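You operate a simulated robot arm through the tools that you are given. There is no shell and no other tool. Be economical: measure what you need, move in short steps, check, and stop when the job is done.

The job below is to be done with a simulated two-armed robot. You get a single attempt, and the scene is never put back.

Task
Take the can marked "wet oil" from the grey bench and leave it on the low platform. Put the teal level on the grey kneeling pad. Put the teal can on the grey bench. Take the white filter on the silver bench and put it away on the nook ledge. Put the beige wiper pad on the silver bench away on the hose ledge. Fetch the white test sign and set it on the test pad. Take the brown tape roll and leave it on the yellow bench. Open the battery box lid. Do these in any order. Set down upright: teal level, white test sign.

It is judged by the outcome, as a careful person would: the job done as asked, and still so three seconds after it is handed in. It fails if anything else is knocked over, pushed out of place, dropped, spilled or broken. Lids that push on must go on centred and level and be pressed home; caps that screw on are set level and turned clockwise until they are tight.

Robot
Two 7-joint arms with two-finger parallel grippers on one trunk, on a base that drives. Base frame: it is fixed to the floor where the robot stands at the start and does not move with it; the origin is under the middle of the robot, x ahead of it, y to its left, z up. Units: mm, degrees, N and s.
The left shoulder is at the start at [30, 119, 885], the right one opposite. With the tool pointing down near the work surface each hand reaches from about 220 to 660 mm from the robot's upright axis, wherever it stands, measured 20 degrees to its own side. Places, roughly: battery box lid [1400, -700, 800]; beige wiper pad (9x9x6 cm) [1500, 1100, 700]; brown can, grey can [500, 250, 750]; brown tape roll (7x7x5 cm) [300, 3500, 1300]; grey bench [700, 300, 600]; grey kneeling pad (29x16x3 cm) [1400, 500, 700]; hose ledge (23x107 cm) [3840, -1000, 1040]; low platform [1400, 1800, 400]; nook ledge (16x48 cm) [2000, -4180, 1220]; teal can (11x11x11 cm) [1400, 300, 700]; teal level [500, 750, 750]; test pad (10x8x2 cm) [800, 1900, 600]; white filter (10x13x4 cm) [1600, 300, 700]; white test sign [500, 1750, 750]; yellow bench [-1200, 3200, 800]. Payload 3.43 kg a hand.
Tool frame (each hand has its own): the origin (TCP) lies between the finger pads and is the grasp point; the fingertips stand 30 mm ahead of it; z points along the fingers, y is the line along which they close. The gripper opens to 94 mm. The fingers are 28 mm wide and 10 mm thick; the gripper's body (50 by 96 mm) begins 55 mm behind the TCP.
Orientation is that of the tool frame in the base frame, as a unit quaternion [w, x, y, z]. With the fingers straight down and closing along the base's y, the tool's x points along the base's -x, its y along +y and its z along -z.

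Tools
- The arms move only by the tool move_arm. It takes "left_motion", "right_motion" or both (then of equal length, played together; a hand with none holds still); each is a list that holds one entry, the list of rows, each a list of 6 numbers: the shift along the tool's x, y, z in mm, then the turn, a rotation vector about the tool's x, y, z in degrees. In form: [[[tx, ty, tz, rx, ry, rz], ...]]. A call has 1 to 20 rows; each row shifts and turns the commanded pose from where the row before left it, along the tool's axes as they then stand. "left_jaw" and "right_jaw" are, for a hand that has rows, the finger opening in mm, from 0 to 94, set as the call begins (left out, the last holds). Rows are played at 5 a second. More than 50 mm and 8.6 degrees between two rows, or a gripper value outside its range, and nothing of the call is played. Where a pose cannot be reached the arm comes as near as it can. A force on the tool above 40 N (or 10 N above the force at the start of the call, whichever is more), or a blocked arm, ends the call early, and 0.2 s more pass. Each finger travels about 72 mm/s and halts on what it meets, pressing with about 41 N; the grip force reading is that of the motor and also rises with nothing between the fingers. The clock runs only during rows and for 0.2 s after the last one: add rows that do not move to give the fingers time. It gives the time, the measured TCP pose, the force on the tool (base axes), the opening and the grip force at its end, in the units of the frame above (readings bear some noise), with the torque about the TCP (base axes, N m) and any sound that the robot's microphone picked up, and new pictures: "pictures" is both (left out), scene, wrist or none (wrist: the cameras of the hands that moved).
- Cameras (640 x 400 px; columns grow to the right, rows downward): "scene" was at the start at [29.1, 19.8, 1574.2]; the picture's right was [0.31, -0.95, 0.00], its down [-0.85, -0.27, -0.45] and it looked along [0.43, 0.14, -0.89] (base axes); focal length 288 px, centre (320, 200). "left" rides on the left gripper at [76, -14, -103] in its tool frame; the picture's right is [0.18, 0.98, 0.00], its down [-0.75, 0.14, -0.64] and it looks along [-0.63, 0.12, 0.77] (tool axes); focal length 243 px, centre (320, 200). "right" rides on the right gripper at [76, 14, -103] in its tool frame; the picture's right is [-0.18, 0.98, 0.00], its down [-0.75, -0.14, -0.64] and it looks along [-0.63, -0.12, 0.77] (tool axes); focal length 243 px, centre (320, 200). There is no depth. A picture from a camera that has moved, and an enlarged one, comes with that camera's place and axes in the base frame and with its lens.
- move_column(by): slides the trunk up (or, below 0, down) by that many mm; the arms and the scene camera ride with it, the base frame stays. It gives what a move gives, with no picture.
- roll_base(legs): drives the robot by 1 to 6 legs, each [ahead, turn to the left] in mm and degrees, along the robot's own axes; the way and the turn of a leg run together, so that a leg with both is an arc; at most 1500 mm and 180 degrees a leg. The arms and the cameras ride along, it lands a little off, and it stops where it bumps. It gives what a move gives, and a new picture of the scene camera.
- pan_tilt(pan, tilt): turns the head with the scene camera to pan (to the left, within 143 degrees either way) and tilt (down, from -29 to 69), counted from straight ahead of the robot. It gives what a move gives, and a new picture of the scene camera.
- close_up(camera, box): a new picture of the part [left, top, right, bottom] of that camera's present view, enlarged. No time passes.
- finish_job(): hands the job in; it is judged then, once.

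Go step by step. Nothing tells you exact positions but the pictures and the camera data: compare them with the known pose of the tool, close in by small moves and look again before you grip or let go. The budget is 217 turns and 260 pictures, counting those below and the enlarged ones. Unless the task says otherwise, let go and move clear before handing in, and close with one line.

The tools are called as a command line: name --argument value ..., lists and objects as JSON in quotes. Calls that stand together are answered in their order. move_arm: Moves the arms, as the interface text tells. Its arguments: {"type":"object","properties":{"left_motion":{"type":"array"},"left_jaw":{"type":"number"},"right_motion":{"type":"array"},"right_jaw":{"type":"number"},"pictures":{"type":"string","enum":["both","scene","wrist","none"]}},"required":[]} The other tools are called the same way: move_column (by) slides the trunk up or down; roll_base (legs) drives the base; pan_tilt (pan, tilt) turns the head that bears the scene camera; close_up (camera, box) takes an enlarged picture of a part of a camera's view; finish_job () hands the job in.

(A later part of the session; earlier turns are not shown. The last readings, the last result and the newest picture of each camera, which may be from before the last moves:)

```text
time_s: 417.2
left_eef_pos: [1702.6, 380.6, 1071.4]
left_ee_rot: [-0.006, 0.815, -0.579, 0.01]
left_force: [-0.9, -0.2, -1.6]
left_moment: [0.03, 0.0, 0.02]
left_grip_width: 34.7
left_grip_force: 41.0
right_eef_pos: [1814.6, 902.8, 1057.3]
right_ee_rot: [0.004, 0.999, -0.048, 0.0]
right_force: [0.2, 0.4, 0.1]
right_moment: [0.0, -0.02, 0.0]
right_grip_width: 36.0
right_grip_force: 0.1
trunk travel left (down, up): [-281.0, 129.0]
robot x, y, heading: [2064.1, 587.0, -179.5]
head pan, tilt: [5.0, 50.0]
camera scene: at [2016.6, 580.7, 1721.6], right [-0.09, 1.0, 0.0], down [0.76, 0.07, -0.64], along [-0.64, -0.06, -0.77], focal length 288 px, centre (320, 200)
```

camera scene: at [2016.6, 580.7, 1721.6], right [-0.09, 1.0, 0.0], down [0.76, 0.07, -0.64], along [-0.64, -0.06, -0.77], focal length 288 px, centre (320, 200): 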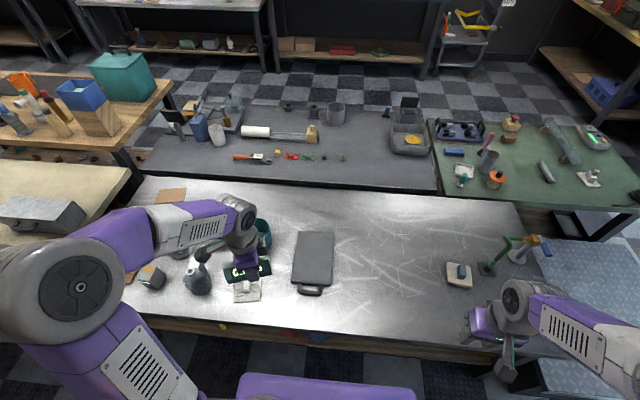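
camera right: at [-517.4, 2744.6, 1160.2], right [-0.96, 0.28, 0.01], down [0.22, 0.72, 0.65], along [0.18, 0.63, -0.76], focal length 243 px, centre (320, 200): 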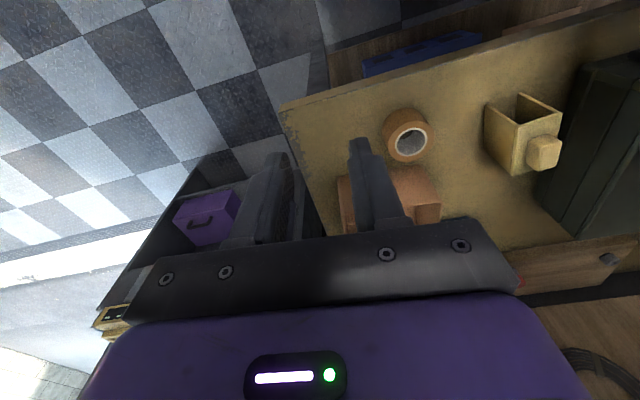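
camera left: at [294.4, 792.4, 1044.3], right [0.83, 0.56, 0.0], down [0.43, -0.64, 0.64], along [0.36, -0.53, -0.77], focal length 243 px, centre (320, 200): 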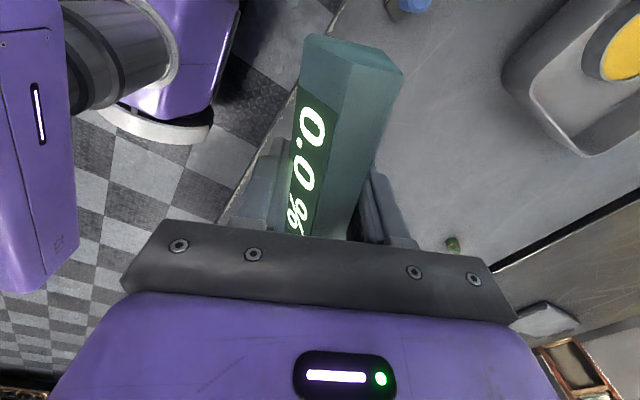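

The far bench is in full view: the pad is at about [1415,503], with the teal can, the white filter (under my left hand), the wiper on the right, and the grey battery box on the cream bench. I'll creep in, lower the trunk and bring the level over the pad.

roll_base --legs '[[70, 0]]'

move_column --by -131

move_arm --left_motion '[[[-37, 32, 0, 0, 0, 0], [-37, 32, 0, 0, 0, 0], [-37, 32, 0, 0, 0, 0], [-37, 32, 0, 0, 0, 0], [-37, 32, 0, 0, 0, 0], [0, 0, 40, 0, 0, 0], [0, 0, 40, 0, 0, 0], [0, 0, 0, 0, 0, 0]]]' --pictures "both"

```text
time_s: 418.2
left_eef_pos: [1633.0, 379.8, 1070.5]
left_ee_rot: [-0.007, 0.816, -0.578, 0.011]
left_force: [0.2, -0.7, -1.7]
left_moment: [0.02, -0.03, 0.0]
left_grip_width: 34.8
left_grip_force: 41.0
right_eef_pos: [1746.2, 902.1, 1056.5]
right_ee_rot: [0.004, 0.999, -0.049, 0.0]
right_force: [-1.1, 0.4, 0.4]
right_moment: [0.03, -0.03, 0.0]
right_grip_width: 36.1
right_grip_force: 0.1
trunk travel left (down, up): [-281.0, 129.0]
robot x, y, heading: [1994.9, 586.5, -179.8]
head pan, tilt: [5.0, 50.0]
camera scene: at [1946.3, 580.2, 1721.5], right [-0.09, 1.0, 0.0], down [0.76, 0.07, -0.64], along [-0.64, -0.06, -0.77], focal length 288 px, centre (320, 200)
```

scene: 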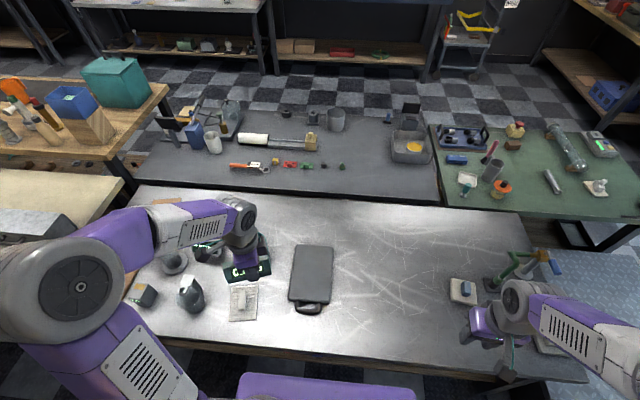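

```text
time_s: 419.8
left_eef_pos: [1632.4, 380.3, 939.7]
left_ee_rot: [-0.005, 0.815, -0.579, 0.01]
left_force: [-0.9, -0.3, -1.2]
left_moment: [0.01, 0.02, 0.0]
left_grip_width: 34.6
left_grip_force: 41.1
right_eef_pos: [1747.5, 902.4, 925.8]
right_ee_rot: [0.004, 0.999, -0.049, -0.001]
right_force: [-0.9, -0.7, -0.1]
right_moment: [-0.01, 0.02, -0.05]
right_grip_width: 35.9
right_grip_force: 0.0
trunk travel left (down, up): [-150.0, 260.0]
robot x, y, heading: [1995.9, 589.3, -179.7]
head pan, tilt: [5.0, 50.0]
```

```text
time_s: 421.6
left_eef_pos: [1423.8, 505.0, 855.4]
left_ee_rot: [-0.005, 0.815, -0.579, 0.01]
left_force: [-0.6, 0.1, -1.0]
left_moment: [0.01, -0.02, -0.03]
left_grip_width: 34.9
left_grip_force: 41.4
right_eef_pos: [1747.1, 901.1, 926.7]
right_ee_rot: [0.004, 0.999, -0.048, -0.001]
right_force: [-0.4, -0.2, 0.5]
right_moment: [0.0, 0.01, -0.04]
right_grip_width: 35.8
right_grip_force: 0.1
trunk travel left (down, up): [-150.0, 260.0]
robot x, y, heading: [1992.8, 587.4, -179.7]
head pan, tilt: [5.0, 50.0]
camera scene: at [1948.4, 580.1, 1590.6], right [-0.09, 1.0, 0.0], down [0.76, 0.07, -0.64], along [-0.64, -0.06, -0.77], focal length 288 px, centre (320, 200)
camera left: at [1459.4, 435.2, 959.3], right [-0.87, -0.5, -0.02], down [-0.4, 0.67, 0.63], along [-0.3, 0.55, -0.78], focal length 243 px, centre (320, 200)
```

scene: 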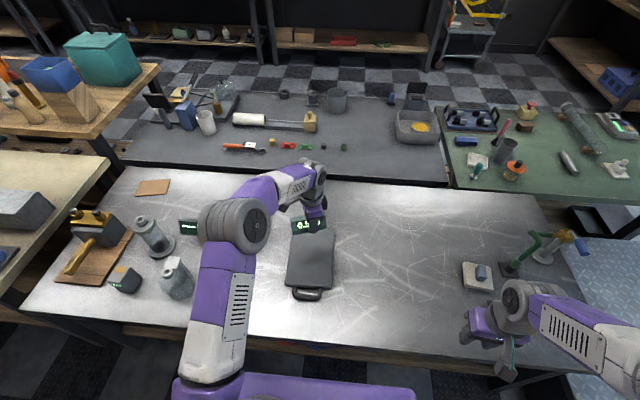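
left: 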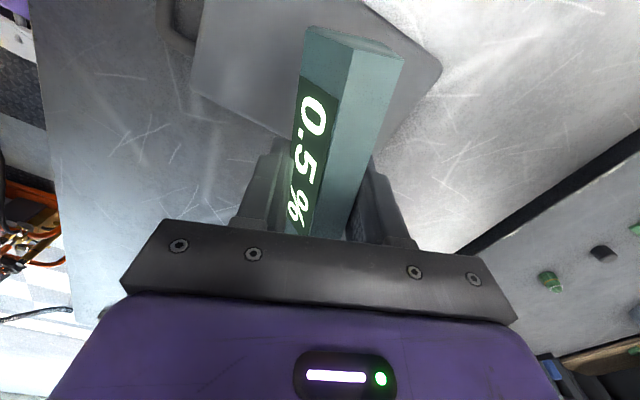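

The pad's centre works out at [1440,500]. I'll centre over it and lower.

move_arm --left_motion '[[[5, -7, 30, 0, 0, 0], [5, -6.5, 30, 0, 0, 0], [0, 0, 35, 0, 0, 0], [0, 0, 20, 0, 0, 0], [0, 0, 5, 0, 0, 0], [0, 0, 4, 0, 0, 0], [0, 0, 4, 0, 0, 0], [0, 0, 3, 0, 0, 0], [0, 0, 3, 0, 0, 0], [0, 0, 3, 0, 0, 0], [0, 0, 3, 0, 0, 0], [0, 0, 3, 0, 0, 0], [0, 0, 3, 0, 0, 0], [0, 0, 3, 0, 0, 0], [0, 0, 3, 0, 0, 0]]]' --pictures "wrist"

```text
time_s: 424.8
left_eef_pos: [1441.7, 496.0, 708.5]
left_ee_rot: [-0.003, 0.816, -0.579, 0.007]
left_force: [-0.1, -5.0, 36.9]
left_moment: [-0.3, -0.78, -0.1]
left_grip_width: 35.3
left_grip_force: 40.5
right_eef_pos: [1749.7, 902.5, 927.2]
right_ee_rot: [0.005, 0.999, -0.049, -0.003]
right_force: [1.0, 0.8, 0.0]
right_moment: [-0.02, -0.01, -0.01]
right_grip_width: 35.7
right_grip_force: 0.0
trunk travel left (down, up): [-150.0, 260.0]
robot x, y, heading: [1994.4, 587.7, -179.6]
head pan, tilt: [5.0, 50.0]
camera left: at [1478.2, 428.6, 811.6], right [-0.87, -0.5, -0.01], down [-0.39, 0.67, 0.64], along [-0.31, 0.55, -0.77], focal length 243 px, centre (320, 200)
```

left: 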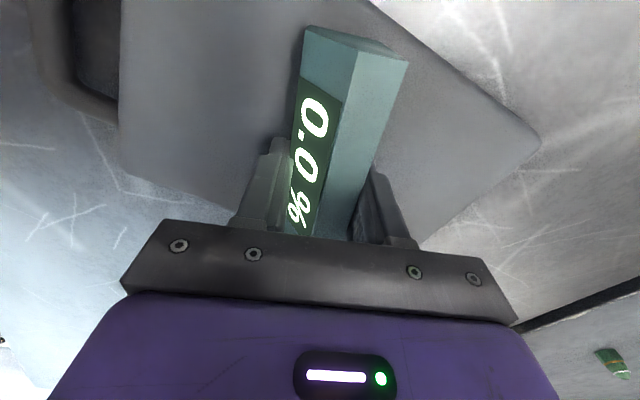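

The level rests on the pad and reads 0.0%. Release and rise.

move_arm --left_motion '[[[0, 0, -2, 0, 0, 0], [0, 0, 0, 0, 0, 0], [0, 0, 0, 0, 0, 0], [0, 0, 0, 0, 0, 0]]]' --left_jaw 80 --pictures "none"

move_arm --left_motion '[[[0, 0, -20, 0, 0, 0], [0, 0, -40, 0, 0, 0], [0, 0, -45, 0, 0, 0], [0, 0, -45, 0, 0, 0], [0, 0, -45, 0, 0, 0], [35, -30, 0, 0, 0, 0], [35, -30, 0, 0, 0, 0], [30, -35, 0, 0, 0, 0], [0, 0, 0, 0, 0, 0]]]' --pictures "both"

```text
time_s: 425.8
left_eef_pos: [1443.4, 497.3, 705.6]
left_ee_rot: [-0.005, 0.815, -0.579, 0.008]
left_force: [5.7, 5.2, 9.1]
left_moment: [0.18, 0.18, -0.26]
left_grip_width: 74.8
left_grip_force: 0.1
right_eef_pos: [1747.2, 901.4, 925.4]
right_ee_rot: [0.005, 0.999, -0.049, -0.001]
right_force: [-0.3, -0.9, -0.8]
right_moment: [-0.02, 0.01, -0.01]
right_grip_width: 36.0
right_grip_force: 0.0
trunk travel left (down, up): [-150.0, 260.0]
robot x, y, heading: [1997.7, 583.3, -179.4]
head pan, tilt: [5.0, 50.0]
```

```text
time_s: 427.8
left_eef_pos: [1558.2, 432.4, 904.6]
left_ee_rot: [-0.006, 0.815, -0.579, 0.011]
left_force: [0.5, -0.7, 0.9]
left_moment: [-0.01, -0.02, 0.02]
left_grip_width: 80.2
left_grip_force: 0.1
right_eef_pos: [1745.8, 902.5, 925.8]
right_ee_rot: [0.005, 0.999, -0.048, -0.001]
right_force: [-0.3, -0.1, -0.1]
right_moment: [-0.01, -0.02, -0.04]
right_grip_width: 36.1
right_grip_force: 0.0
trunk travel left (down, up): [-150.0, 260.0]
robot x, y, heading: [1996.1, 584.9, -179.5]
head pan, tilt: [5.0, 50.0]
camera scene: at [1947.4, 580.5, 1590.5], right [-0.09, 1.0, 0.0], down [0.76, 0.07, -0.64], along [-0.64, -0.06, -0.77], focal length 288 px, centre (320, 200)
camera left: at [1594.2, 365.2, 1008.0], right [-0.87, -0.5, -0.02], down [-0.4, 0.67, 0.63], along [-0.3, 0.55, -0.78], focal length 243 px, centre (320, 200)
```

scene: 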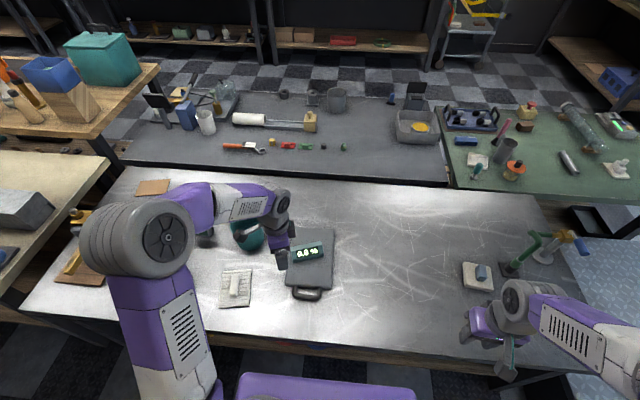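
left: 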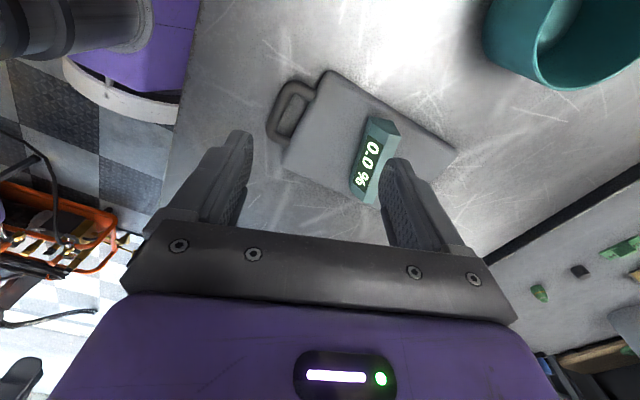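

The level stands on the pad. Next, a close look at the filter, wiper and teal can.

close_up --camera "scene" --box '[190, 210, 350, 310]'

close_up --camera "scene" --box '[450, 250, 510, 300]'

```text
4.00 times, centred on (270, 260) of scene
camera zoom: at [1947.4, 580.5, 1590.5], right [-0.09, 1.0, 0.0], down [0.76, 0.07, -0.64], along [-0.64, -0.06, -0.77], focal length 1151 px, centre (520, -40)
```

zoom: 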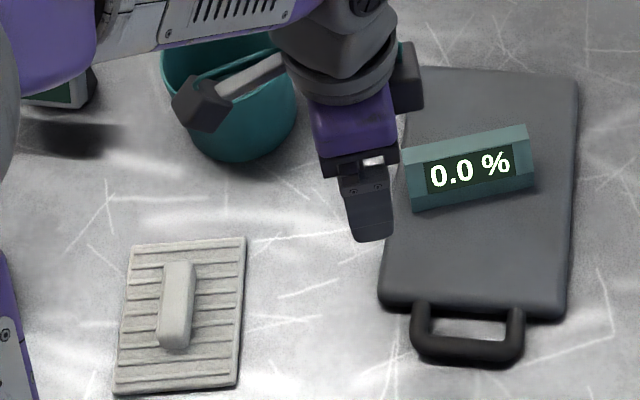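

```text
8.00 times, centred on (480, 275) of scene
camera zoom: at [1947.4, 580.5, 1590.5], right [-0.09, 1.0, 0.0], down [0.76, 0.07, -0.64], along [-0.64, -0.06, -0.77], focal length 2301 px, centre (-960, -400)
```

zoom: 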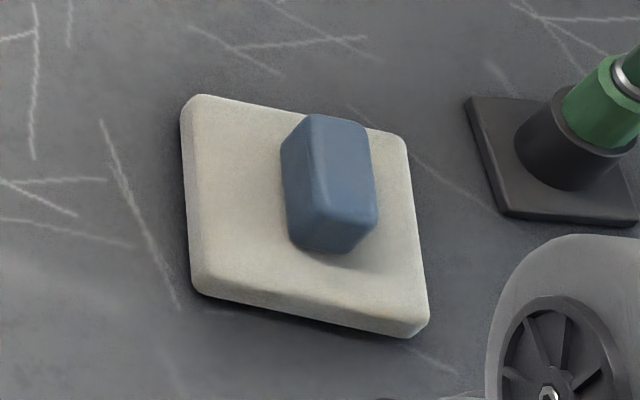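

The filter is a ridged plate with a handle bar along x at [1589,264]; the wiper pad has a blue grip on top. I'll turn the left gripper to close along y and hover over the filter handle.

move_arm --left_motion '[[[0, 0, 0, 0, 0, -8], [0, 0, 0, 0, 0, -8], [0, 0, 0, 0, 0, -8], [0, 0, 0, 0, 0, -8], [0, 0, 0, 0, 0, -8], [0, 0, 0, 0, 0, -8], [0, 0, 0, 0, 0, -8], [0, 0, 0, 0, 0, -8], [0, 0, 0, 0, 0, -7], [8, 42, 0, 0, 0, 0], [8, 42, 0, 0, 0, 0], [8, 42, 20, 0, 0, 0], [7, 42, 20, 0, 0, 0], [0, 0, 40, 0, 0, 0], [0, 0, 30, 0, 0, 0], [0, 0, 0, 0, 0, 0]]]' --pictures "wrist"

```text
time_s: 431.2
left_eef_pos: [1593.2, 267.1, 793.9]
left_ee_rot: [0.002, 1.0, 0.002, 0.012]
left_force: [-0.2, 1.5, -1.0]
left_moment: [-0.03, -0.03, 0.05]
left_grip_width: 80.2
left_grip_force: 0.0
right_eef_pos: [1747.8, 902.5, 925.3]
right_ee_rot: [0.005, 0.999, -0.048, -0.001]
right_force: [0.5, 0.1, -0.3]
right_moment: [0.0, 0.03, -0.03]
right_grip_width: 36.0
right_grip_force: 0.0
trunk travel left (down, up): [-150.0, 260.0]
robot x, y, heading: [1998.0, 584.5, -179.6]
head pan, tilt: [5.0, 50.0]
camera left: at [1666.4, 280.1, 898.7], right [0.19, -0.98, 0.01], down [-0.77, -0.14, 0.63], along [-0.61, -0.12, -0.78], focal length 243 px, centre (320, 200)
```

left: 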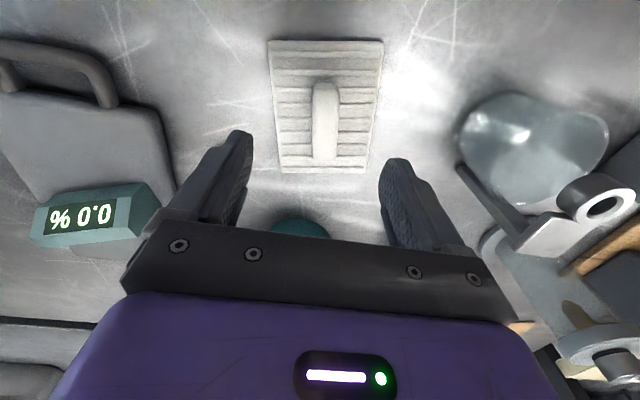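

move_arm --left_motion '[[[-3, 7, 30, 0, 0, 0], [0, 0, 30, 0, 0, 0], [0, 0, 25, 0, 0, 0], [0, 0, 4, 0, 0, 0], [0, 0, 3, 0, 0, 0], [0, 0, 2, 0, 0, 0], [0, 0, 0, 0, 0, 0]]]' --left_jaw 60 --pictures "wrist"

move_arm --left_motion '[[[0, 0, 0, 0, 0, 0], [0, 0, 0, 0, 0, 0], [0, 0, 0, 0, 0, 0], [0, 0, 0, 0, 0, 0]]]' --left_jaw 0 --pictures "none"

```text
time_s: 432.8
left_eef_pos: [1593.1, 257.4, 702.5]
left_ee_rot: [0.001, 1.0, 0.002, 0.01]
left_force: [0.0, 0.5, 0.0]
left_moment: [0.01, 0.0, 0.0]
left_grip_width: 60.0
left_grip_force: 0.0
right_eef_pos: [1746.3, 901.9, 926.0]
right_ee_rot: [0.004, 0.999, -0.049, -0.001]
right_force: [0.0, 0.4, -0.9]
right_moment: [0.0, 0.0, 0.0]
right_grip_width: 36.0
right_grip_force: 0.0
trunk travel left (down, up): [-150.0, 260.0]
robot x, y, heading: [1998.5, 586.9, -179.2]
head pan, tilt: [5.0, 50.0]
camera left: at [1666.7, 271.5, 805.8], right [0.19, -0.98, 0.01], down [-0.77, -0.14, 0.62], along [-0.61, -0.12, -0.78], focal length 243 px, centre (320, 200)
```

left: 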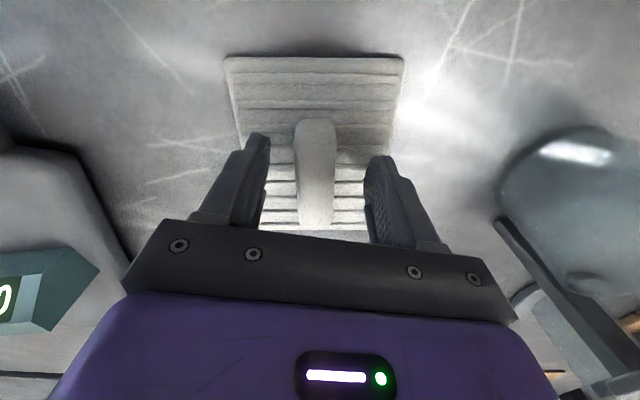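

```text
time_s: 433.8
left_eef_pos: [1593.2, 258.1, 702.3]
left_ee_rot: [0.002, 1.0, 0.001, 0.011]
left_force: [0.5, -0.2, 0.8]
left_moment: [-0.02, -0.04, -0.03]
left_grip_width: 22.6
left_grip_force: 40.7
right_eef_pos: [1746.0, 901.1, 926.0]
right_ee_rot: [0.004, 0.999, -0.049, 0.0]
right_force: [-0.4, -0.1, -0.2]
right_moment: [0.03, 0.0, 0.0]
right_grip_width: 35.9
right_grip_force: 0.0
trunk travel left (down, up): [-150.0, 260.0]
robot x, y, heading: [1994.2, 583.0, -179.6]
head pan, tilt: [5.0, 50.0]
```

Filter handle gripped (22.6 mm). Lift and tuck in.

move_arm --left_motion '[[[0, 0, -10, 0, 0, 0], [0, 0, -30, 0, 0, 0], [0, 0, -45, 0, 0, 0], [0, 0, -45, 0, 0, 0], [0, 0, -45, 0, 0, 0], [0, 0, -45, 0, 0, 0], [20, -30, -18, 0, 0, 0], [20, -30, 0, 0, 0, 0], [10, -20, 0, 0, 0, 0], [0, 0, 0, 0, 0, 0]]]' --pictures "wrist"

```text
time_s: 436.0
left_eef_pos: [1638.0, 340.5, 937.8]
left_ee_rot: [0.001, 1.0, 0.002, 0.011]
left_force: [0.1, 0.3, 0.0]
left_moment: [-0.01, -0.03, 0.01]
left_grip_width: 22.9
left_grip_force: 41.0
right_eef_pos: [1746.6, 901.3, 926.9]
right_ee_rot: [0.004, 0.999, -0.049, 0.0]
right_force: [0.8, 0.4, -0.3]
right_moment: [-0.02, 0.02, 0.0]
right_grip_width: 35.7
right_grip_force: 0.0
trunk travel left (down, up): [-150.0, 260.0]
robot x, y, heading: [1997.5, 586.4, -179.5]
head pan, tilt: [5.0, 50.0]
camera left: at [1711.8, 354.2, 1042.6], right [0.19, -0.98, 0.01], down [-0.77, -0.14, 0.62], along [-0.61, -0.12, -0.78], focal length 243 px, centre (320, 200)
```

left: 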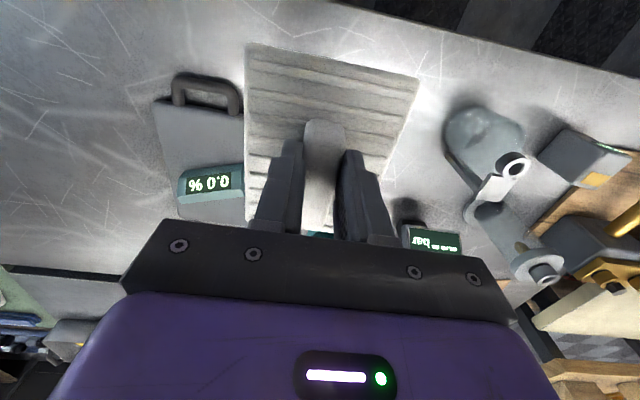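

The filter is up. Now on to the wiper at about [1479,1080]: I'll shift the base north along the bench.

roll_base --legs '[[-85, 0], [0, -90], [345, 0], [0, 90], [85, 0]]'

```text
time_s: 447.2
left_eef_pos: [1632.0, 691.4, 936.9]
left_ee_rot: [0.003, 1.0, -0.002, 0.013]
left_force: [0.2, 0.0, -0.2]
left_moment: [-0.03, -0.01, -0.01]
left_grip_width: 22.6
left_grip_force: 41.5
right_eef_pos: [1746.0, 1251.7, 926.6]
right_ee_rot: [0.005, 0.999, -0.054, 0.0]
right_force: [0.6, -0.2, -0.3]
right_moment: [-0.01, 0.02, 0.04]
right_grip_width: 35.9
right_grip_force: 0.0
trunk travel left (down, up): [-150.0, 260.0]
robot x, y, heading: [1995.2, 933.8, 180.0]
head pan, tilt: [5.0, 50.0]
camera scene: at [1943.6, 929.0, 1590.5], right [-0.09, 1.0, 0.0], down [0.76, 0.07, -0.64], along [-0.64, -0.06, -0.77], focal length 288 px, centre (320, 200)
```

scene: 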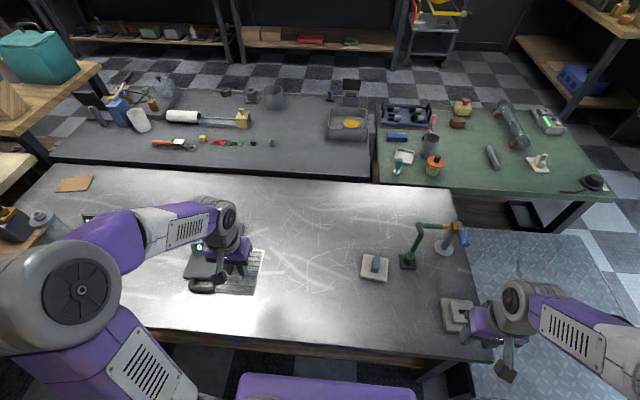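

move_arm --right_motion '[[[0, 0, 0, 0, 0, 6], [0, 46, 0, 0, 0, 0], [0, 46, 0, 0, 0, 0], [0, 46, 0, 0, 0, 0], [0, 45, 0, 0, 0, 0], [0, 45, 0, 0, 0, 0], [-46, 0, 10, 0, 0, 0], [-46, 0, 15, 0, 0, 0], [-45, 0, 20, 0, 0, 0], [-45, 0, 20, 0, 0, 0], [-45, 0, 20, 0, 0, 0], [0, 0, 30, 0, 0, 0], [0, 0, 0, 0, 0, 0]]]' --right_jaw 76 --pictures "wrist"

```text
time_s: 450.0
left_eef_pos: [1634.2, 691.8, 938.5]
left_ee_rot: [0.001, 1.0, -0.002, 0.012]
left_force: [-0.4, -0.6, -0.5]
left_moment: [0.01, 0.01, 0.0]
left_grip_width: 22.7
left_grip_force: 41.5
right_eef_pos: [1477.4, 1075.2, 814.4]
right_ee_rot: [0.005, 0.994, -0.105, -0.001]
right_force: [-0.4, 0.5, 0.5]
right_moment: [0.02, 0.01, 0.0]
right_grip_width: 75.8
right_grip_force: 0.1
trunk travel left (down, up): [-150.0, 260.0]
robot x, y, heading: [1993.7, 935.6, 180.1]
head pan, tilt: [5.0, 50.0]
camera right: at [1549.2, 1046.3, 916.1], right [-0.39, -0.92, 0.01], down [-0.71, 0.3, 0.64], along [-0.59, 0.24, -0.77], focal length 243 px, centre (320, 200)
```

right: 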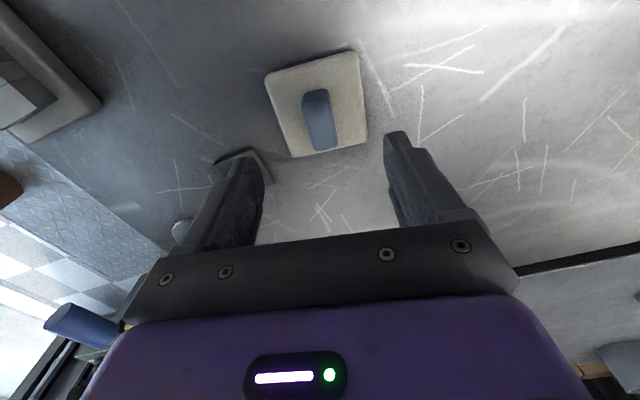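

move_arm --right_motion '[[[-4.5, -2, 30, 0, 0, 4], [0, 0, 35, 0, 0, 0], [0, 0, 30, 0, 0, 0], [0, 0, 8, 0, 0, 0], [0, 0, 4, 0, 0, 0], [0, 0, 0, 0, 0, 0]]]' --right_jaw 60 --pictures "none"

move_arm --right_motion '[[[0, 0, 0, 0, 0, 0], [0, 0, 0, 0, 0, 0], [0, 0, 0, 0, 0, 0], [0, 0, 0, 0, 0, 0]]]' --right_jaw 0 --pictures "wrist"

```text
time_s: 451.4
left_eef_pos: [1632.9, 691.4, 938.7]
left_ee_rot: [0.002, 1.0, -0.001, 0.011]
left_force: [0.1, 0.5, 0.0]
left_moment: [0.02, 0.0, 0.02]
left_grip_width: 22.5
left_grip_force: 41.1
right_eef_pos: [1472.3, 1076.9, 706.4]
right_ee_rot: [0.006, 0.99, -0.14, 0.0]
right_force: [-0.3, -0.1, -0.2]
right_moment: [-0.01, -0.03, 0.01]
right_grip_width: 60.1
right_grip_force: 0.0
trunk travel left (down, up): [-150.0, 260.0]
robot x, y, heading: [1994.1, 935.9, 180.1]
head pan, tilt: [5.0, 50.0]
```

```text
time_s: 452.4
left_eef_pos: [1633.3, 692.5, 938.2]
left_ee_rot: [0.002, 1.0, -0.002, 0.011]
left_force: [0.4, -0.3, -0.6]
left_moment: [0.03, 0.01, 0.02]
left_grip_width: 22.6
left_grip_force: 41.1
right_eef_pos: [1471.9, 1077.7, 706.8]
right_ee_rot: [0.005, 0.99, -0.14, 0.0]
right_force: [0.0, 0.0, 0.5]
right_moment: [0.02, 0.0, 0.02]
right_grip_width: 29.2
right_grip_force: 41.2
trunk travel left (down, up): [-150.0, 260.0]
robot x, y, heading: [1991.5, 935.2, 180.0]
head pan, tilt: [5.0, 50.0]
camera right: at [1542.2, 1043.5, 808.5], right [-0.45, -0.89, 0.01], down [-0.68, 0.35, 0.64], along [-0.58, 0.28, -0.77], focal length 243 px, centre (320, 200)
```

right: 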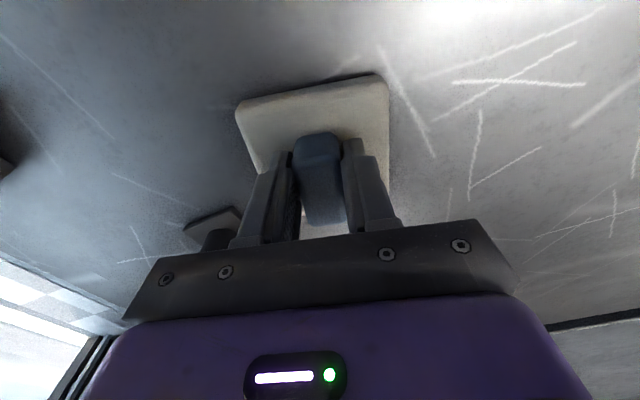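

Wiper gripped. Lift, tuck in, and drive to the hose ledge.

move_arm --right_motion '[[[0, 0, -10, 0, 0, 0], [0, 0, -30, 0, 0, 0], [0, 0, -45, 0, 0, 0], [0, 0, -45, 0, 0, 0], [0, 0, -45, 0, 0, 0], [0, 0, -45, 0, 0, 0], [31, -31, -10, 0, 0, 0], [31, -31, 0, 0, 0, 0], [31, -31, 0, 0, 0, 0], [31, -31, 0, 0, 0, 0], [31, -31, 0, 0, 0, 0], [0, 0, 0, 0, 0, 0]]]' --pictures "none"

roll_base --legs '[[-110, 0], [0, 119], [1500, 0], [680, 0], [0, 61]]'

pan_tilt --pan 0 --tilt 30

```text
time_s: 455.0
left_eef_pos: [1633.8, 690.6, 938.6]
left_ee_rot: [0.001, 1.0, -0.002, 0.012]
left_force: [-0.2, -0.7, 0.0]
left_moment: [0.0, -0.03, 0.04]
left_grip_width: 22.7
left_grip_force: 40.6
right_eef_pos: [1664.9, 1186.1, 935.1]
right_ee_rot: [0.005, 0.99, -0.139, 0.0]
right_force: [0.7, 0.6, -1.1]
right_moment: [0.01, 0.0, -0.01]
right_grip_width: 29.1
right_grip_force: 40.9
trunk travel left (down, up): [-150.0, 260.0]
robot x, y, heading: [1989.4, 934.2, 180.0]
head pan, tilt: [5.0, 50.0]
```

```text
time_s: 473.9
left_eef_pos: [3463.3, -737.0, 937.7]
left_ee_rot: [-0.011, 0.026, 1.0, 0.002]
left_force: [0.7, -0.2, -0.6]
left_moment: [0.0, 0.01, 0.03]
left_grip_width: 22.8
left_grip_force: 40.7
right_eef_pos: [3409.9, -1229.0, 936.0]
right_ee_rot: [0.001, 0.162, 0.987, 0.005]
right_force: [0.0, 0.1, -0.6]
right_moment: [0.01, -0.04, 0.01]
right_grip_width: 29.4
right_grip_force: 41.3
trunk travel left (down, up): [-150.0, 260.0]
robot x, y, heading: [3093.4, -964.9, -2.8]
head pan, tilt: [5.0, 50.0]
camera scene: at [3140.0, -958.8, 1590.5], right [0.04, -1.0, 0.0], down [-0.77, -0.03, -0.64], along [0.64, 0.03, -0.77], focal length 288 px, centre (320, 200)
```

scene: 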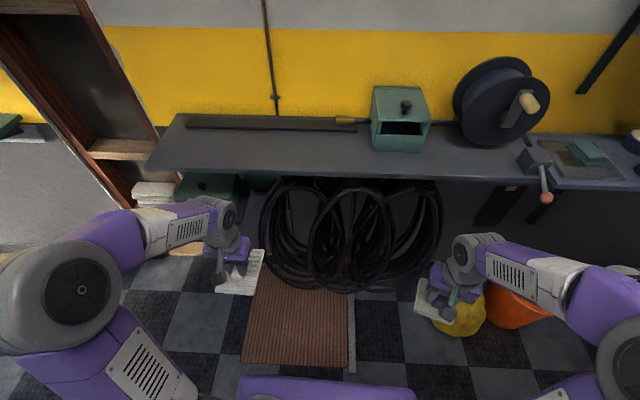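

```text
time_s: 474.7
left_eef_pos: [3464.1, -737.5, 938.2]
left_ee_rot: [-0.011, 0.026, 1.0, 0.003]
left_force: [0.4, 0.1, -1.5]
left_moment: [-0.01, 0.0, -0.01]
left_grip_width: 22.5
left_grip_force: 40.9
right_eef_pos: [3407.7, -1229.4, 935.1]
right_ee_rot: [0.0, 0.163, 0.987, 0.004]
right_force: [0.8, -0.2, 0.2]
right_moment: [0.02, -0.01, -0.03]
right_grip_width: 29.3
right_grip_force: 41.1
trunk travel left (down, up): [-150.0, 260.0]
robot x, y, heading: [3093.0, -965.7, -2.8]
head pan, tilt: [0.0, 30.0]
camera scene: at [3153.4, -966.3, 1620.0], right [-0.05, -1.0, 0.0], down [-0.5, 0.02, -0.87], along [0.86, -0.04, -0.5], focal length 288 px, centre (320, 200)
```

scene: 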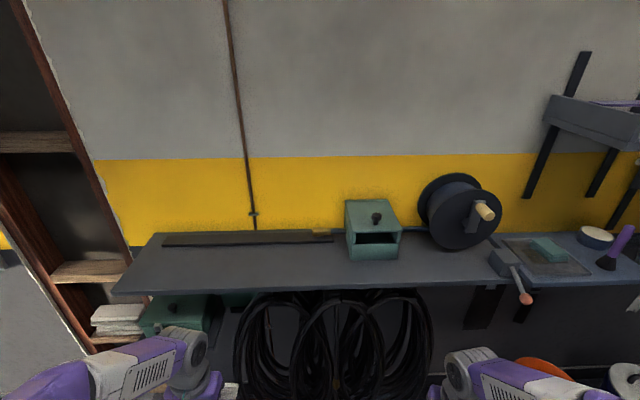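

The ledge's left-centre is clear; I'll set the wiper at about [3790,-940]. Raise the trunk, creep forward, and bring the wiper over.

move_column --by 200

roll_base --legs '[[95, 0]]'

move_arm --right_motion '[[[13.5, 39.8, 0, 0, 0, 0], [13.5, 39.8, 0, 0, 0, 0], [13.5, 39.8, 0, 0, 0, 0], [13.5, 39.8, 0, 0, 0, 0], [13.5, 39.8, 0, 0, 0, 0], [13.5, 39.8, 0, 0, 0, 0], [13.5, 39.8, 0, 0, 0, 0], [-44.5, 15.1, 0, 0, 0, 0], [-44.5, 15.1, 0, 0, 0, 0], [-44.5, 15.1, 0, 0, 0, 0], [-44.5, 15.1, 0, 0, 0, 0], [-44.5, 15.1, 0, 0, 0, 0], [0, 0, 0, 0, 0, 0]]]' --pictures "both"

```text
time_s: 476.9
left_eef_pos: [3464.0, -737.5, 1139.2]
left_ee_rot: [-0.012, 0.025, 1.0, 0.002]
left_force: [0.2, -0.1, -0.1]
left_moment: [0.0, 0.02, -0.02]
left_grip_width: 22.8
left_grip_force: 41.5
right_eef_pos: [3408.7, -1229.3, 1134.3]
right_ee_rot: [0.001, 0.162, 0.987, 0.004]
right_force: [0.0, 0.4, -0.2]
right_moment: [0.0, -0.03, -0.01]
right_grip_width: 29.2
right_grip_force: 40.7
trunk travel left (down, up): [-350.0, 60.0]
robot x, y, heading: [3094.3, -963.9, -2.7]
head pan, tilt: [0.0, 30.0]
```

```text
time_s: 478.0
left_eef_pos: [3556.7, -741.0, 1138.3]
left_ee_rot: [-0.013, 0.025, 1.0, 0.002]
left_force: [0.0, 1.0, -1.1]
left_moment: [0.0, 0.01, 0.01]
left_grip_width: 22.4
left_grip_force: 40.8
right_eef_pos: [3502.2, -1234.0, 1134.9]
right_ee_rot: [0.0, 0.163, 0.987, 0.004]
right_force: [-0.2, -0.8, -0.5]
right_moment: [0.02, 0.03, -0.02]
right_grip_width: 29.3
right_grip_force: 40.8
trunk travel left (down, up): [-350.0, 60.0]
robot x, y, heading: [3185.2, -967.8, -2.7]
head pan, tilt: [0.0, 30.0]
camera scene: at [3246.9, -970.6, 1820.1], right [-0.05, -1.0, 0.0], down [-0.5, 0.02, -0.87], along [0.87, -0.04, -0.5], focal length 288 px, centre (320, 200)
```

scene: 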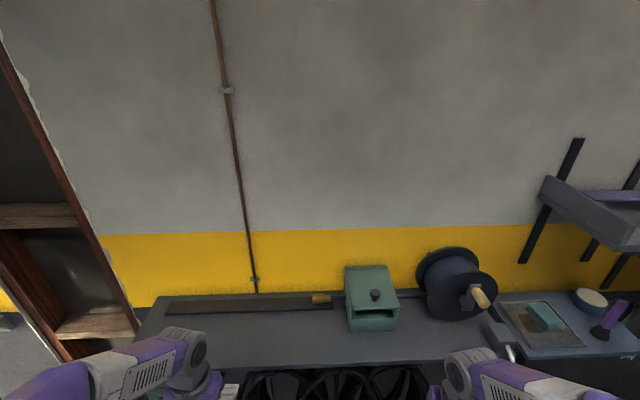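

```text
time_s: 480.8
left_eef_pos: [3555.2, -741.9, 1139.5]
left_ee_rot: [-0.011, 0.024, 1.0, 0.002]
left_force: [-0.3, -0.4, -0.5]
left_moment: [-0.03, -0.02, -0.01]
left_grip_width: 22.4
left_grip_force: 40.8
right_eef_pos: [3737.6, -940.9, 1137.8]
right_ee_rot: [0.001, 0.162, 0.987, 0.005]
right_force: [-0.4, -0.7, -0.7]
right_moment: [-0.01, 0.02, 0.0]
right_grip_width: 29.3
right_grip_force: 41.5
trunk travel left (down, up): [-350.0, 60.0]
robot x, y, heading: [3188.4, -968.9, -2.8]
head pan, tilt: [0.0, 30.0]
camera scene: at [3245.2, -970.9, 1820.1], right [-0.05, -1.0, 0.0], down [-0.5, 0.02, -0.87], along [0.87, -0.04, -0.5], focal length 288 px, centre (320, 200)
camera right: at [3669.2, -903.3, 1240.9], right [0.49, 0.87, 0.01], down [0.67, -0.38, 0.64], along [0.56, -0.31, -0.77], focal length 243 px, centre (320, 200)
```

scene: 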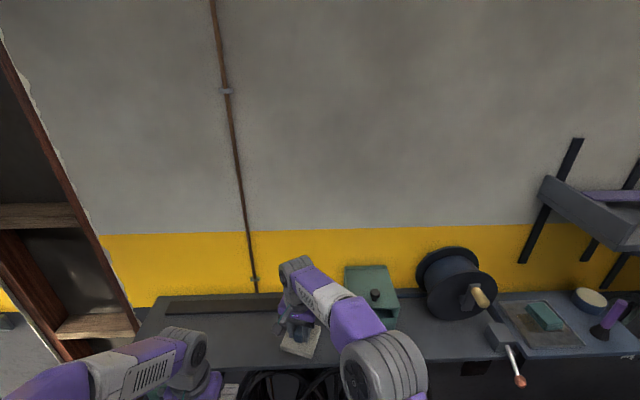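
right: 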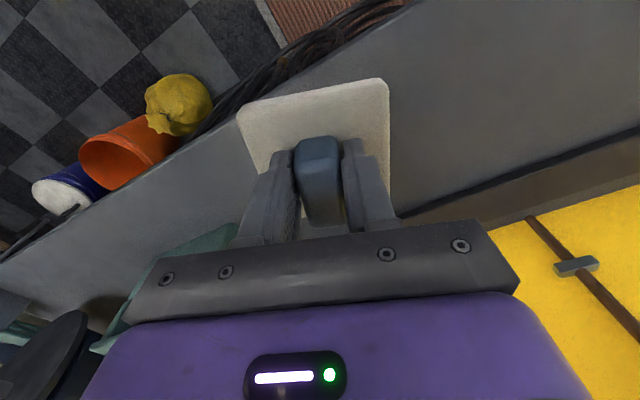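

move_arm --right_motion '[[[-46, 16, 0, 0, 0, 0], [0, 0, 20, 0, 0, 0], [0, 0, 8, 0, 0, 0], [0, 0, 4, 0, 0, 0], [0, 0, 4, 0, 0, 0], [0, 0, 4, 0, 0, 0], [0, 0, 4, 0, 0, 0], [0, 0, 4, 0, 0, 0], [0, 0, 4, 0, 0, 0], [0, 0, 4, 0, 0, 0], [0, 0, 4, 0, 0, 0], [0, 0, 4, 0, 0, 0], [0, 0, 4, 0, 0, 0], [0, 0, 4, 0, 0, 0], [0, 0, 4, 0, 0, 0], [0, 0, 4, 0, 0, 0]]]' --pictures "wrist"

```text
time_s: 483.0
left_eef_pos: [3555.8, -741.7, 1139.5]
left_ee_rot: [-0.011, 0.024, 1.0, 0.001]
left_force: [0.4, -0.7, -0.6]
left_moment: [-0.01, 0.03, 0.02]
left_grip_width: 22.5
left_grip_force: 41.1
right_eef_pos: [3788.2, -937.2, 1091.4]
right_ee_rot: [0.009, 0.162, 0.987, 0.011]
right_force: [-4.7, 0.2, 12.4]
right_moment: [-0.3, 0.43, -0.12]
right_grip_width: 29.1
right_grip_force: 40.9
trunk travel left (down, up): [-350.0, 60.0]
robot x, y, heading: [3190.6, -970.4, -2.8]
head pan, tilt: [0.0, 30.0]
stopped in row 10 (right hand): the force on the tool passed its limit at 44 N (the readings are from after the stop); the commanded pose is now the measured one
camera right: at [3718.5, -900.3, 1194.0], right [0.49, 0.87, 0.02], down [0.66, -0.39, 0.65], along [0.57, -0.3, -0.76], focal length 243 px, centre (320, 200)
```

right: 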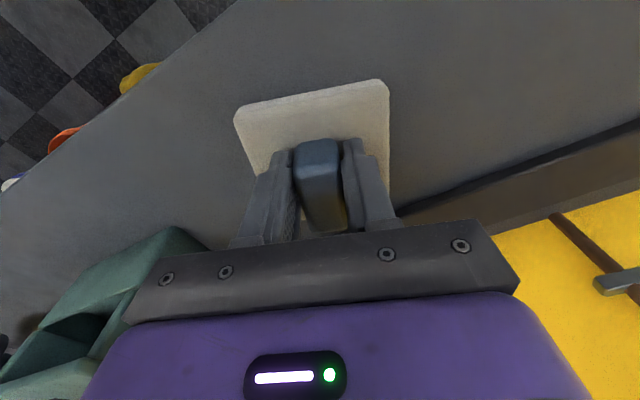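

The wiper is down on the ledge. Release and withdraw.

move_arm --right_motion '[[[0, 0, 0, 0, 0, 0], [0, 0, 0, 0, 0, 0], [0, 0, 0, 0, 0, 0]]]' --right_jaw 56 --pictures "none"

move_arm --right_motion '[[[0, 0, -25, 0, 0, 0], [0, 0, -40, 0, 0, 0], [0, 0, -25, 0, 0, 0], [45, -15, 0, 0, 0, 0], [45, -15, 0, 0, 0, 0], [45, -15, 0, 0, 0, 0], [45, -15, 0, 0, 0, 0], [35, -30, 0, 0, 0, 0], [10, -45, 0, 0, 0, 0], [0, -45, 0, 0, 0, 0], [0, 0, 0, 0, 0, 0]]]' --pictures "scene"

```text
time_s: 483.8
left_eef_pos: [3554.3, -741.6, 1139.0]
left_ee_rot: [-0.012, 0.024, 1.0, 0.001]
left_force: [0.0, 0.7, -0.7]
left_moment: [-0.02, -0.01, 0.0]
left_grip_width: 22.4
left_grip_force: 40.7
right_eef_pos: [3786.7, -935.8, 1092.9]
right_ee_rot: [0.009, 0.162, 0.987, 0.01]
right_force: [3.3, 4.6, 19.2]
right_moment: [-0.32, 0.27, 0.01]
right_grip_width: 52.8
right_grip_force: 0.1
trunk travel left (down, up): [-350.0, 60.0]
robot x, y, heading: [3183.6, -972.4, -2.4]
head pan, tilt: [0.0, 30.0]
```

```text
time_s: 486.2
left_eef_pos: [3555.5, -740.5, 1137.5]
left_ee_rot: [-0.013, 0.024, 1.0, 0.001]
left_force: [-0.5, -0.4, -0.2]
left_moment: [0.0, 0.05, -0.03]
left_grip_width: 22.8
left_grip_force: 41.1
right_eef_pos: [3514.0, -1036.6, 1171.9]
right_ee_rot: [0.008, 0.162, 0.987, 0.009]
right_force: [0.8, 0.5, 0.1]
right_moment: [0.01, 0.01, -0.01]
right_grip_width: 56.0
right_grip_force: 0.0
right hand out of reach, approached as far as the arm can: row 3
trunk travel left (down, up): [-350.0, 60.0]
robot x, y, heading: [3186.2, -967.9, -2.6]
head pan, tilt: [0.0, 30.0]
camera scene: at [3247.0, -969.3, 1820.0], right [-0.05, -1.0, 0.0], down [-0.5, 0.02, -0.87], along [0.86, -0.04, -0.5], focal length 288 px, centre (320, 200)
```

scene: 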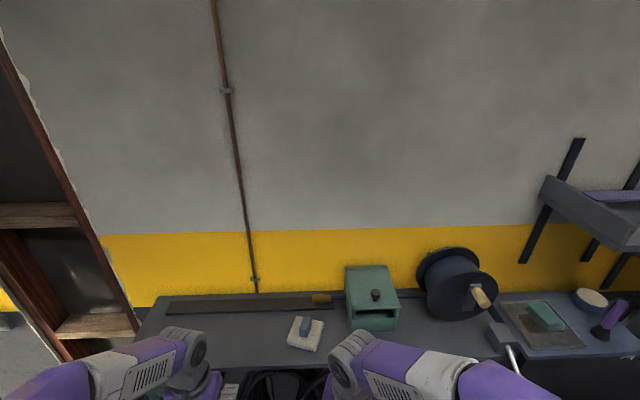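

The wiper sits neatly on the ledge. Next, the battery box: I'll drive to the cream bench's east side.

roll_base --legs '[[-250, 0], [0, 180], [810, 0]]'

pan_tilt --pan -10 --tilt 45

```text
time_s: 499.4
left_eef_pos: [1748.3, -1148.4, 1138.5]
left_ee_rot: [0.002, 1.0, -0.023, 0.012]
left_force: [0.0, 0.9, 0.8]
left_moment: [0.01, -0.02, 0.01]
left_grip_width: 22.7
left_grip_force: 41.0
right_eef_pos: [1790.6, -852.5, 1171.6]
right_ee_rot: [0.008, 0.987, -0.161, -0.007]
right_force: [-0.4, 0.4, 0.5]
right_moment: [0.03, -0.02, 0.01]
right_grip_width: 55.8
right_grip_force: 0.2
trunk travel left (down, up): [-350.0, 60.0]
robot x, y, heading: [2115.1, -916.4, 177.7]
head pan, tilt: [0.0, 30.0]
camera scene: at [2056.8, -916.1, 1820.0], right [0.04, 1.0, 0.0], down [0.5, -0.02, -0.87], along [-0.87, 0.04, -0.5], focal length 288 px, centre (320, 200)
```

scene: 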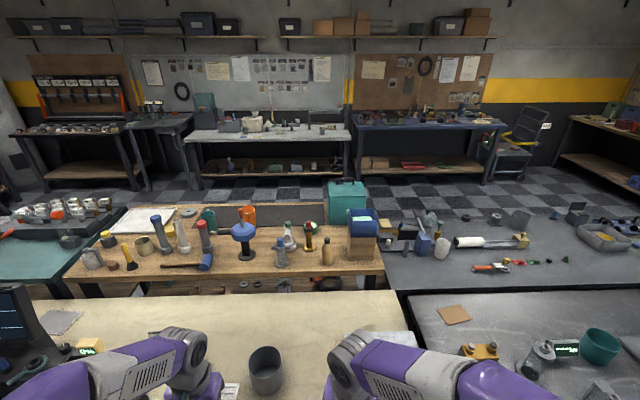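

```text
time_s: 500.1
left_eef_pos: [1749.4, -1147.0, 1138.3]
left_ee_rot: [0.002, 1.0, -0.023, 0.011]
left_force: [-1.0, 0.0, -0.2]
left_moment: [0.01, 0.01, -0.02]
left_grip_width: 22.7
left_grip_force: 41.5
right_eef_pos: [1791.0, -852.4, 1172.2]
right_ee_rot: [0.009, 0.987, -0.16, -0.008]
right_force: [-0.6, -0.2, -0.5]
right_moment: [0.01, -0.03, 0.01]
right_grip_width: 55.9
right_grip_force: 0.0
trunk travel left (down, up): [-350.0, 60.0]
robot x, y, heading: [2117.4, -917.9, 177.6]
head pan, tilt: [-10.0, 45.0]
camera scene: at [2068.0, -902.5, 1797.5], right [0.21, 0.98, 0.0], down [0.69, -0.15, -0.71], along [-0.69, 0.15, -0.71], focal length 288 px, centre (320, 200)
```

scene: 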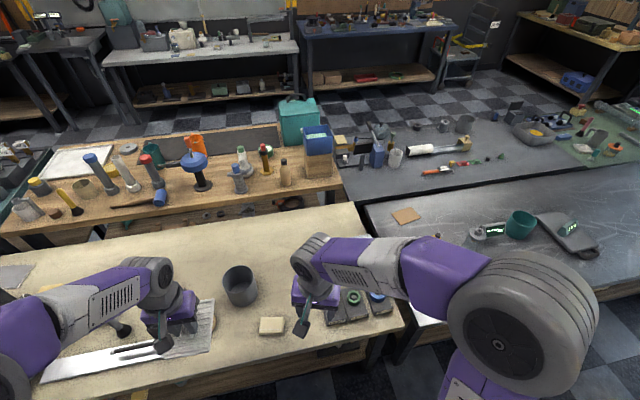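

move_arm --right_motion '[[[20, -45, 0, 0, 0, 0], [20, -45, 0, 0, 0, 0], [20, -45, 0, 0, 0, 0], [20, -45, 0, 0, 0, 0], [20, -45, 0, 0, 0, 0], [20, -45, 0, 0, 0, 0], [0, 0, 0, 0, 0, 0]]]' --pictures "scene"

```text
time_s: 501.7
left_eef_pos: [1748.6, -1147.1, 1137.8]
left_ee_rot: [0.002, 1.0, -0.022, 0.012]
left_force: [-0.1, -0.9, -0.6]
left_moment: [-0.01, -0.02, -0.03]
left_grip_width: 22.7
left_grip_force: 41.2
right_eef_pos: [1956.7, -619.7, 1191.3]
right_ee_rot: [0.009, 0.987, -0.16, -0.007]
right_force: [-0.1, 1.1, 0.6]
right_moment: [0.01, 0.02, -0.01]
right_grip_width: 55.9
right_grip_force: 0.0
right hand out of reach, approached as far as the arm can: row 4, 5, 6
trunk travel left (down, up): [-350.0, 60.0]
robot x, y, heading: [2118.9, -922.0, 177.8]
head pan, tilt: [-10.0, 45.0]
camera scene: at [2066.4, -902.6, 1797.4], right [0.21, 0.98, 0.0], down [0.69, -0.15, -0.71], along [-0.69, 0.15, -0.71], focal length 288 px, centre (320, 200)
```

scene: 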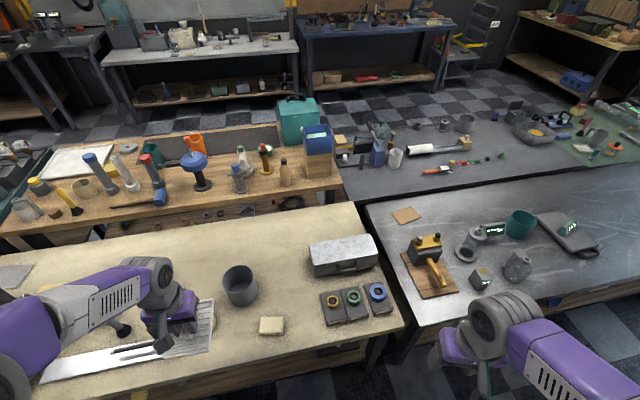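

close_up --camera "scene" --box '[290, 220, 400, 290]'

```text
5.71 times, centred on (345, 255) of scene
camera zoom: at [2066.4, -902.6, 1797.4], right [0.21, 0.98, 0.0], down [0.69, -0.15, -0.71], along [-0.69, 0.15, -0.71], focal length 1644 px, centre (177, -114)
```

zoom: 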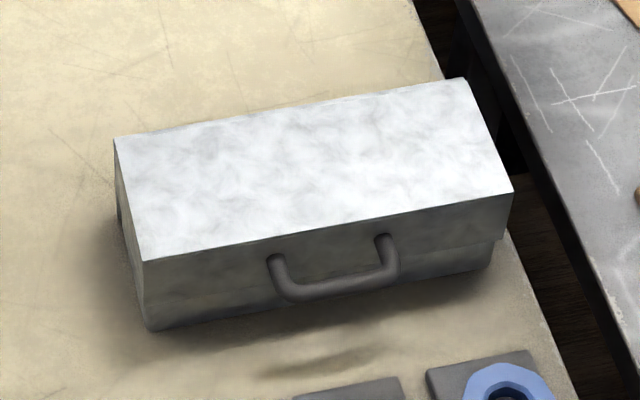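

The battery box is 271×106×96 mm, hinged at the back, with a U-handle on the lid's front at about [1481,-657,768]. I'll move in, lower the trunk, and turn the right hand to point forward so that it can hook the handle.

roll_base --legs '[[125, 0]]'

move_column --by -170

move_arm --right_motion '[[[0, 0, 0, 0, 0, 8], [0, 0, 0, 0, 0, 8], [0, 0, 0, 0, 0, 8], [0, 0, 0, 0, 0, 8], [0, 0, 0, 0, 0, 8], [0, 0, 0, 0, 0, 8], [0, 0, 0, 0, 0, 8], [0, 0, 0, 0, 0, 8], [0, 0, 0, 0, 0, 8], [0, 0, 0, -8, 0, 0], [0, 0, 0, -8, 0, 0], [0, 0, 0, -8, 0, 0], [0, 0, 0, -8, 0, 0], [0, 0, 0, -8, 0, 0], [0, 0, 0, -8, 0, 0], [0, 0, 0, -7, 0, 0], [0, 0, 0, 0, 0, 0]]]' --right_jaw 40 --pictures "scene"

```text
time_s: 503.0
left_eef_pos: [1624.5, -1143.3, 1138.3]
left_ee_rot: [0.003, 1.0, -0.023, 0.011]
left_force: [0.2, 0.6, -1.0]
left_moment: [-0.03, 0.01, -0.01]
left_grip_width: 22.8
left_grip_force: 40.6
right_eef_pos: [1834.0, -615.0, 1191.2]
right_ee_rot: [0.009, 0.987, -0.161, -0.007]
right_force: [0.2, 0.3, -0.3]
right_moment: [0.0, 0.0, -0.04]
right_grip_width: 56.2
right_grip_force: 0.1
trunk travel left (down, up): [-350.0, 60.0]
robot x, y, heading: [1991.5, -915.2, 177.9]
head pan, tilt: [-10.0, 45.0]
camera scene: at [1943.7, -897.1, 1797.5], right [0.21, 0.98, 0.0], down [0.69, -0.15, -0.71], along [-0.69, 0.15, -0.71], focal length 288 px, centre (320, 200)
```

scene: 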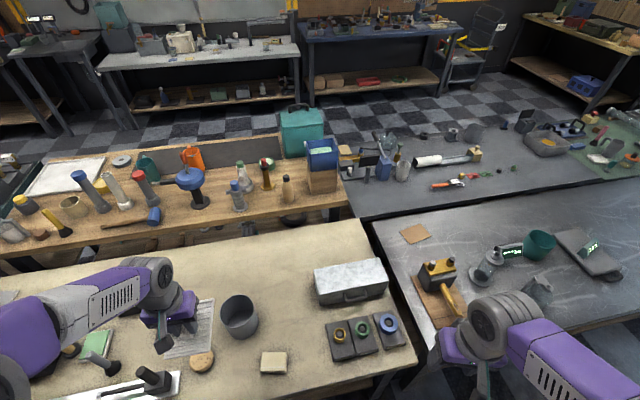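

```text
time_s: 504.9
left_eef_pos: [1625.1, -1142.6, 968.0]
left_ee_rot: [0.003, 1.0, -0.023, 0.011]
left_force: [0.2, 0.8, -1.5]
left_moment: [0.03, -0.02, 0.03]
left_grip_width: 22.2
left_grip_force: 41.0
right_eef_pos: [1834.0, -614.6, 1022.4]
right_ee_rot: [0.009, 0.987, -0.161, -0.007]
right_force: [-0.8, -0.1, -0.2]
right_moment: [0.0, -0.01, -0.02]
right_grip_width: 56.1
right_grip_force: 0.1
trunk travel left (down, up): [-180.0, 230.0]
robot x, y, heading: [1991.4, -914.7, 177.8]
head pan, tilt: [-10.0, 45.0]
```

```text
time_s: 508.5
left_eef_pos: [1625.7, -1142.3, 968.8]
left_ee_rot: [0.002, 1.0, -0.023, 0.012]
left_force: [0.8, 0.0, -0.8]
left_moment: [-0.02, -0.01, 0.01]
left_grip_width: 22.6
left_grip_force: 40.7
right_eef_pos: [1809.9, -542.0, 1096.0]
right_ee_rot: [-0.336, -0.62, 0.629, 0.327]
right_force: [0.0, 0.2, 0.5]
right_moment: [0.04, 0.02, -0.01]
right_grip_width: 39.9
right_grip_force: 0.0
right hand out of reach, approached as far as the arm can: row 10, 11, 12, 13, 14, 15, 16
trunk travel left (down, up): [-180.0, 230.0]
robot x, y, heading: [1994.1, -913.5, 177.6]
head pan, tilt: [-10.0, 45.0]
camera scene: at [1943.1, -897.5, 1627.4], right [0.21, 0.98, 0.0], down [0.69, -0.15, -0.71], along [-0.69, 0.15, -0.71], focal length 288 px, centre (320, 200)
```

scene: 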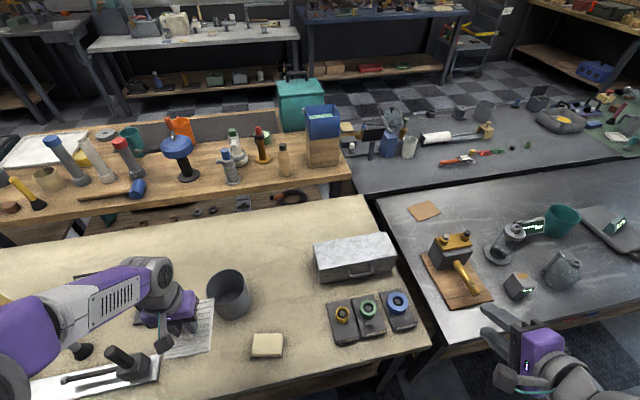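

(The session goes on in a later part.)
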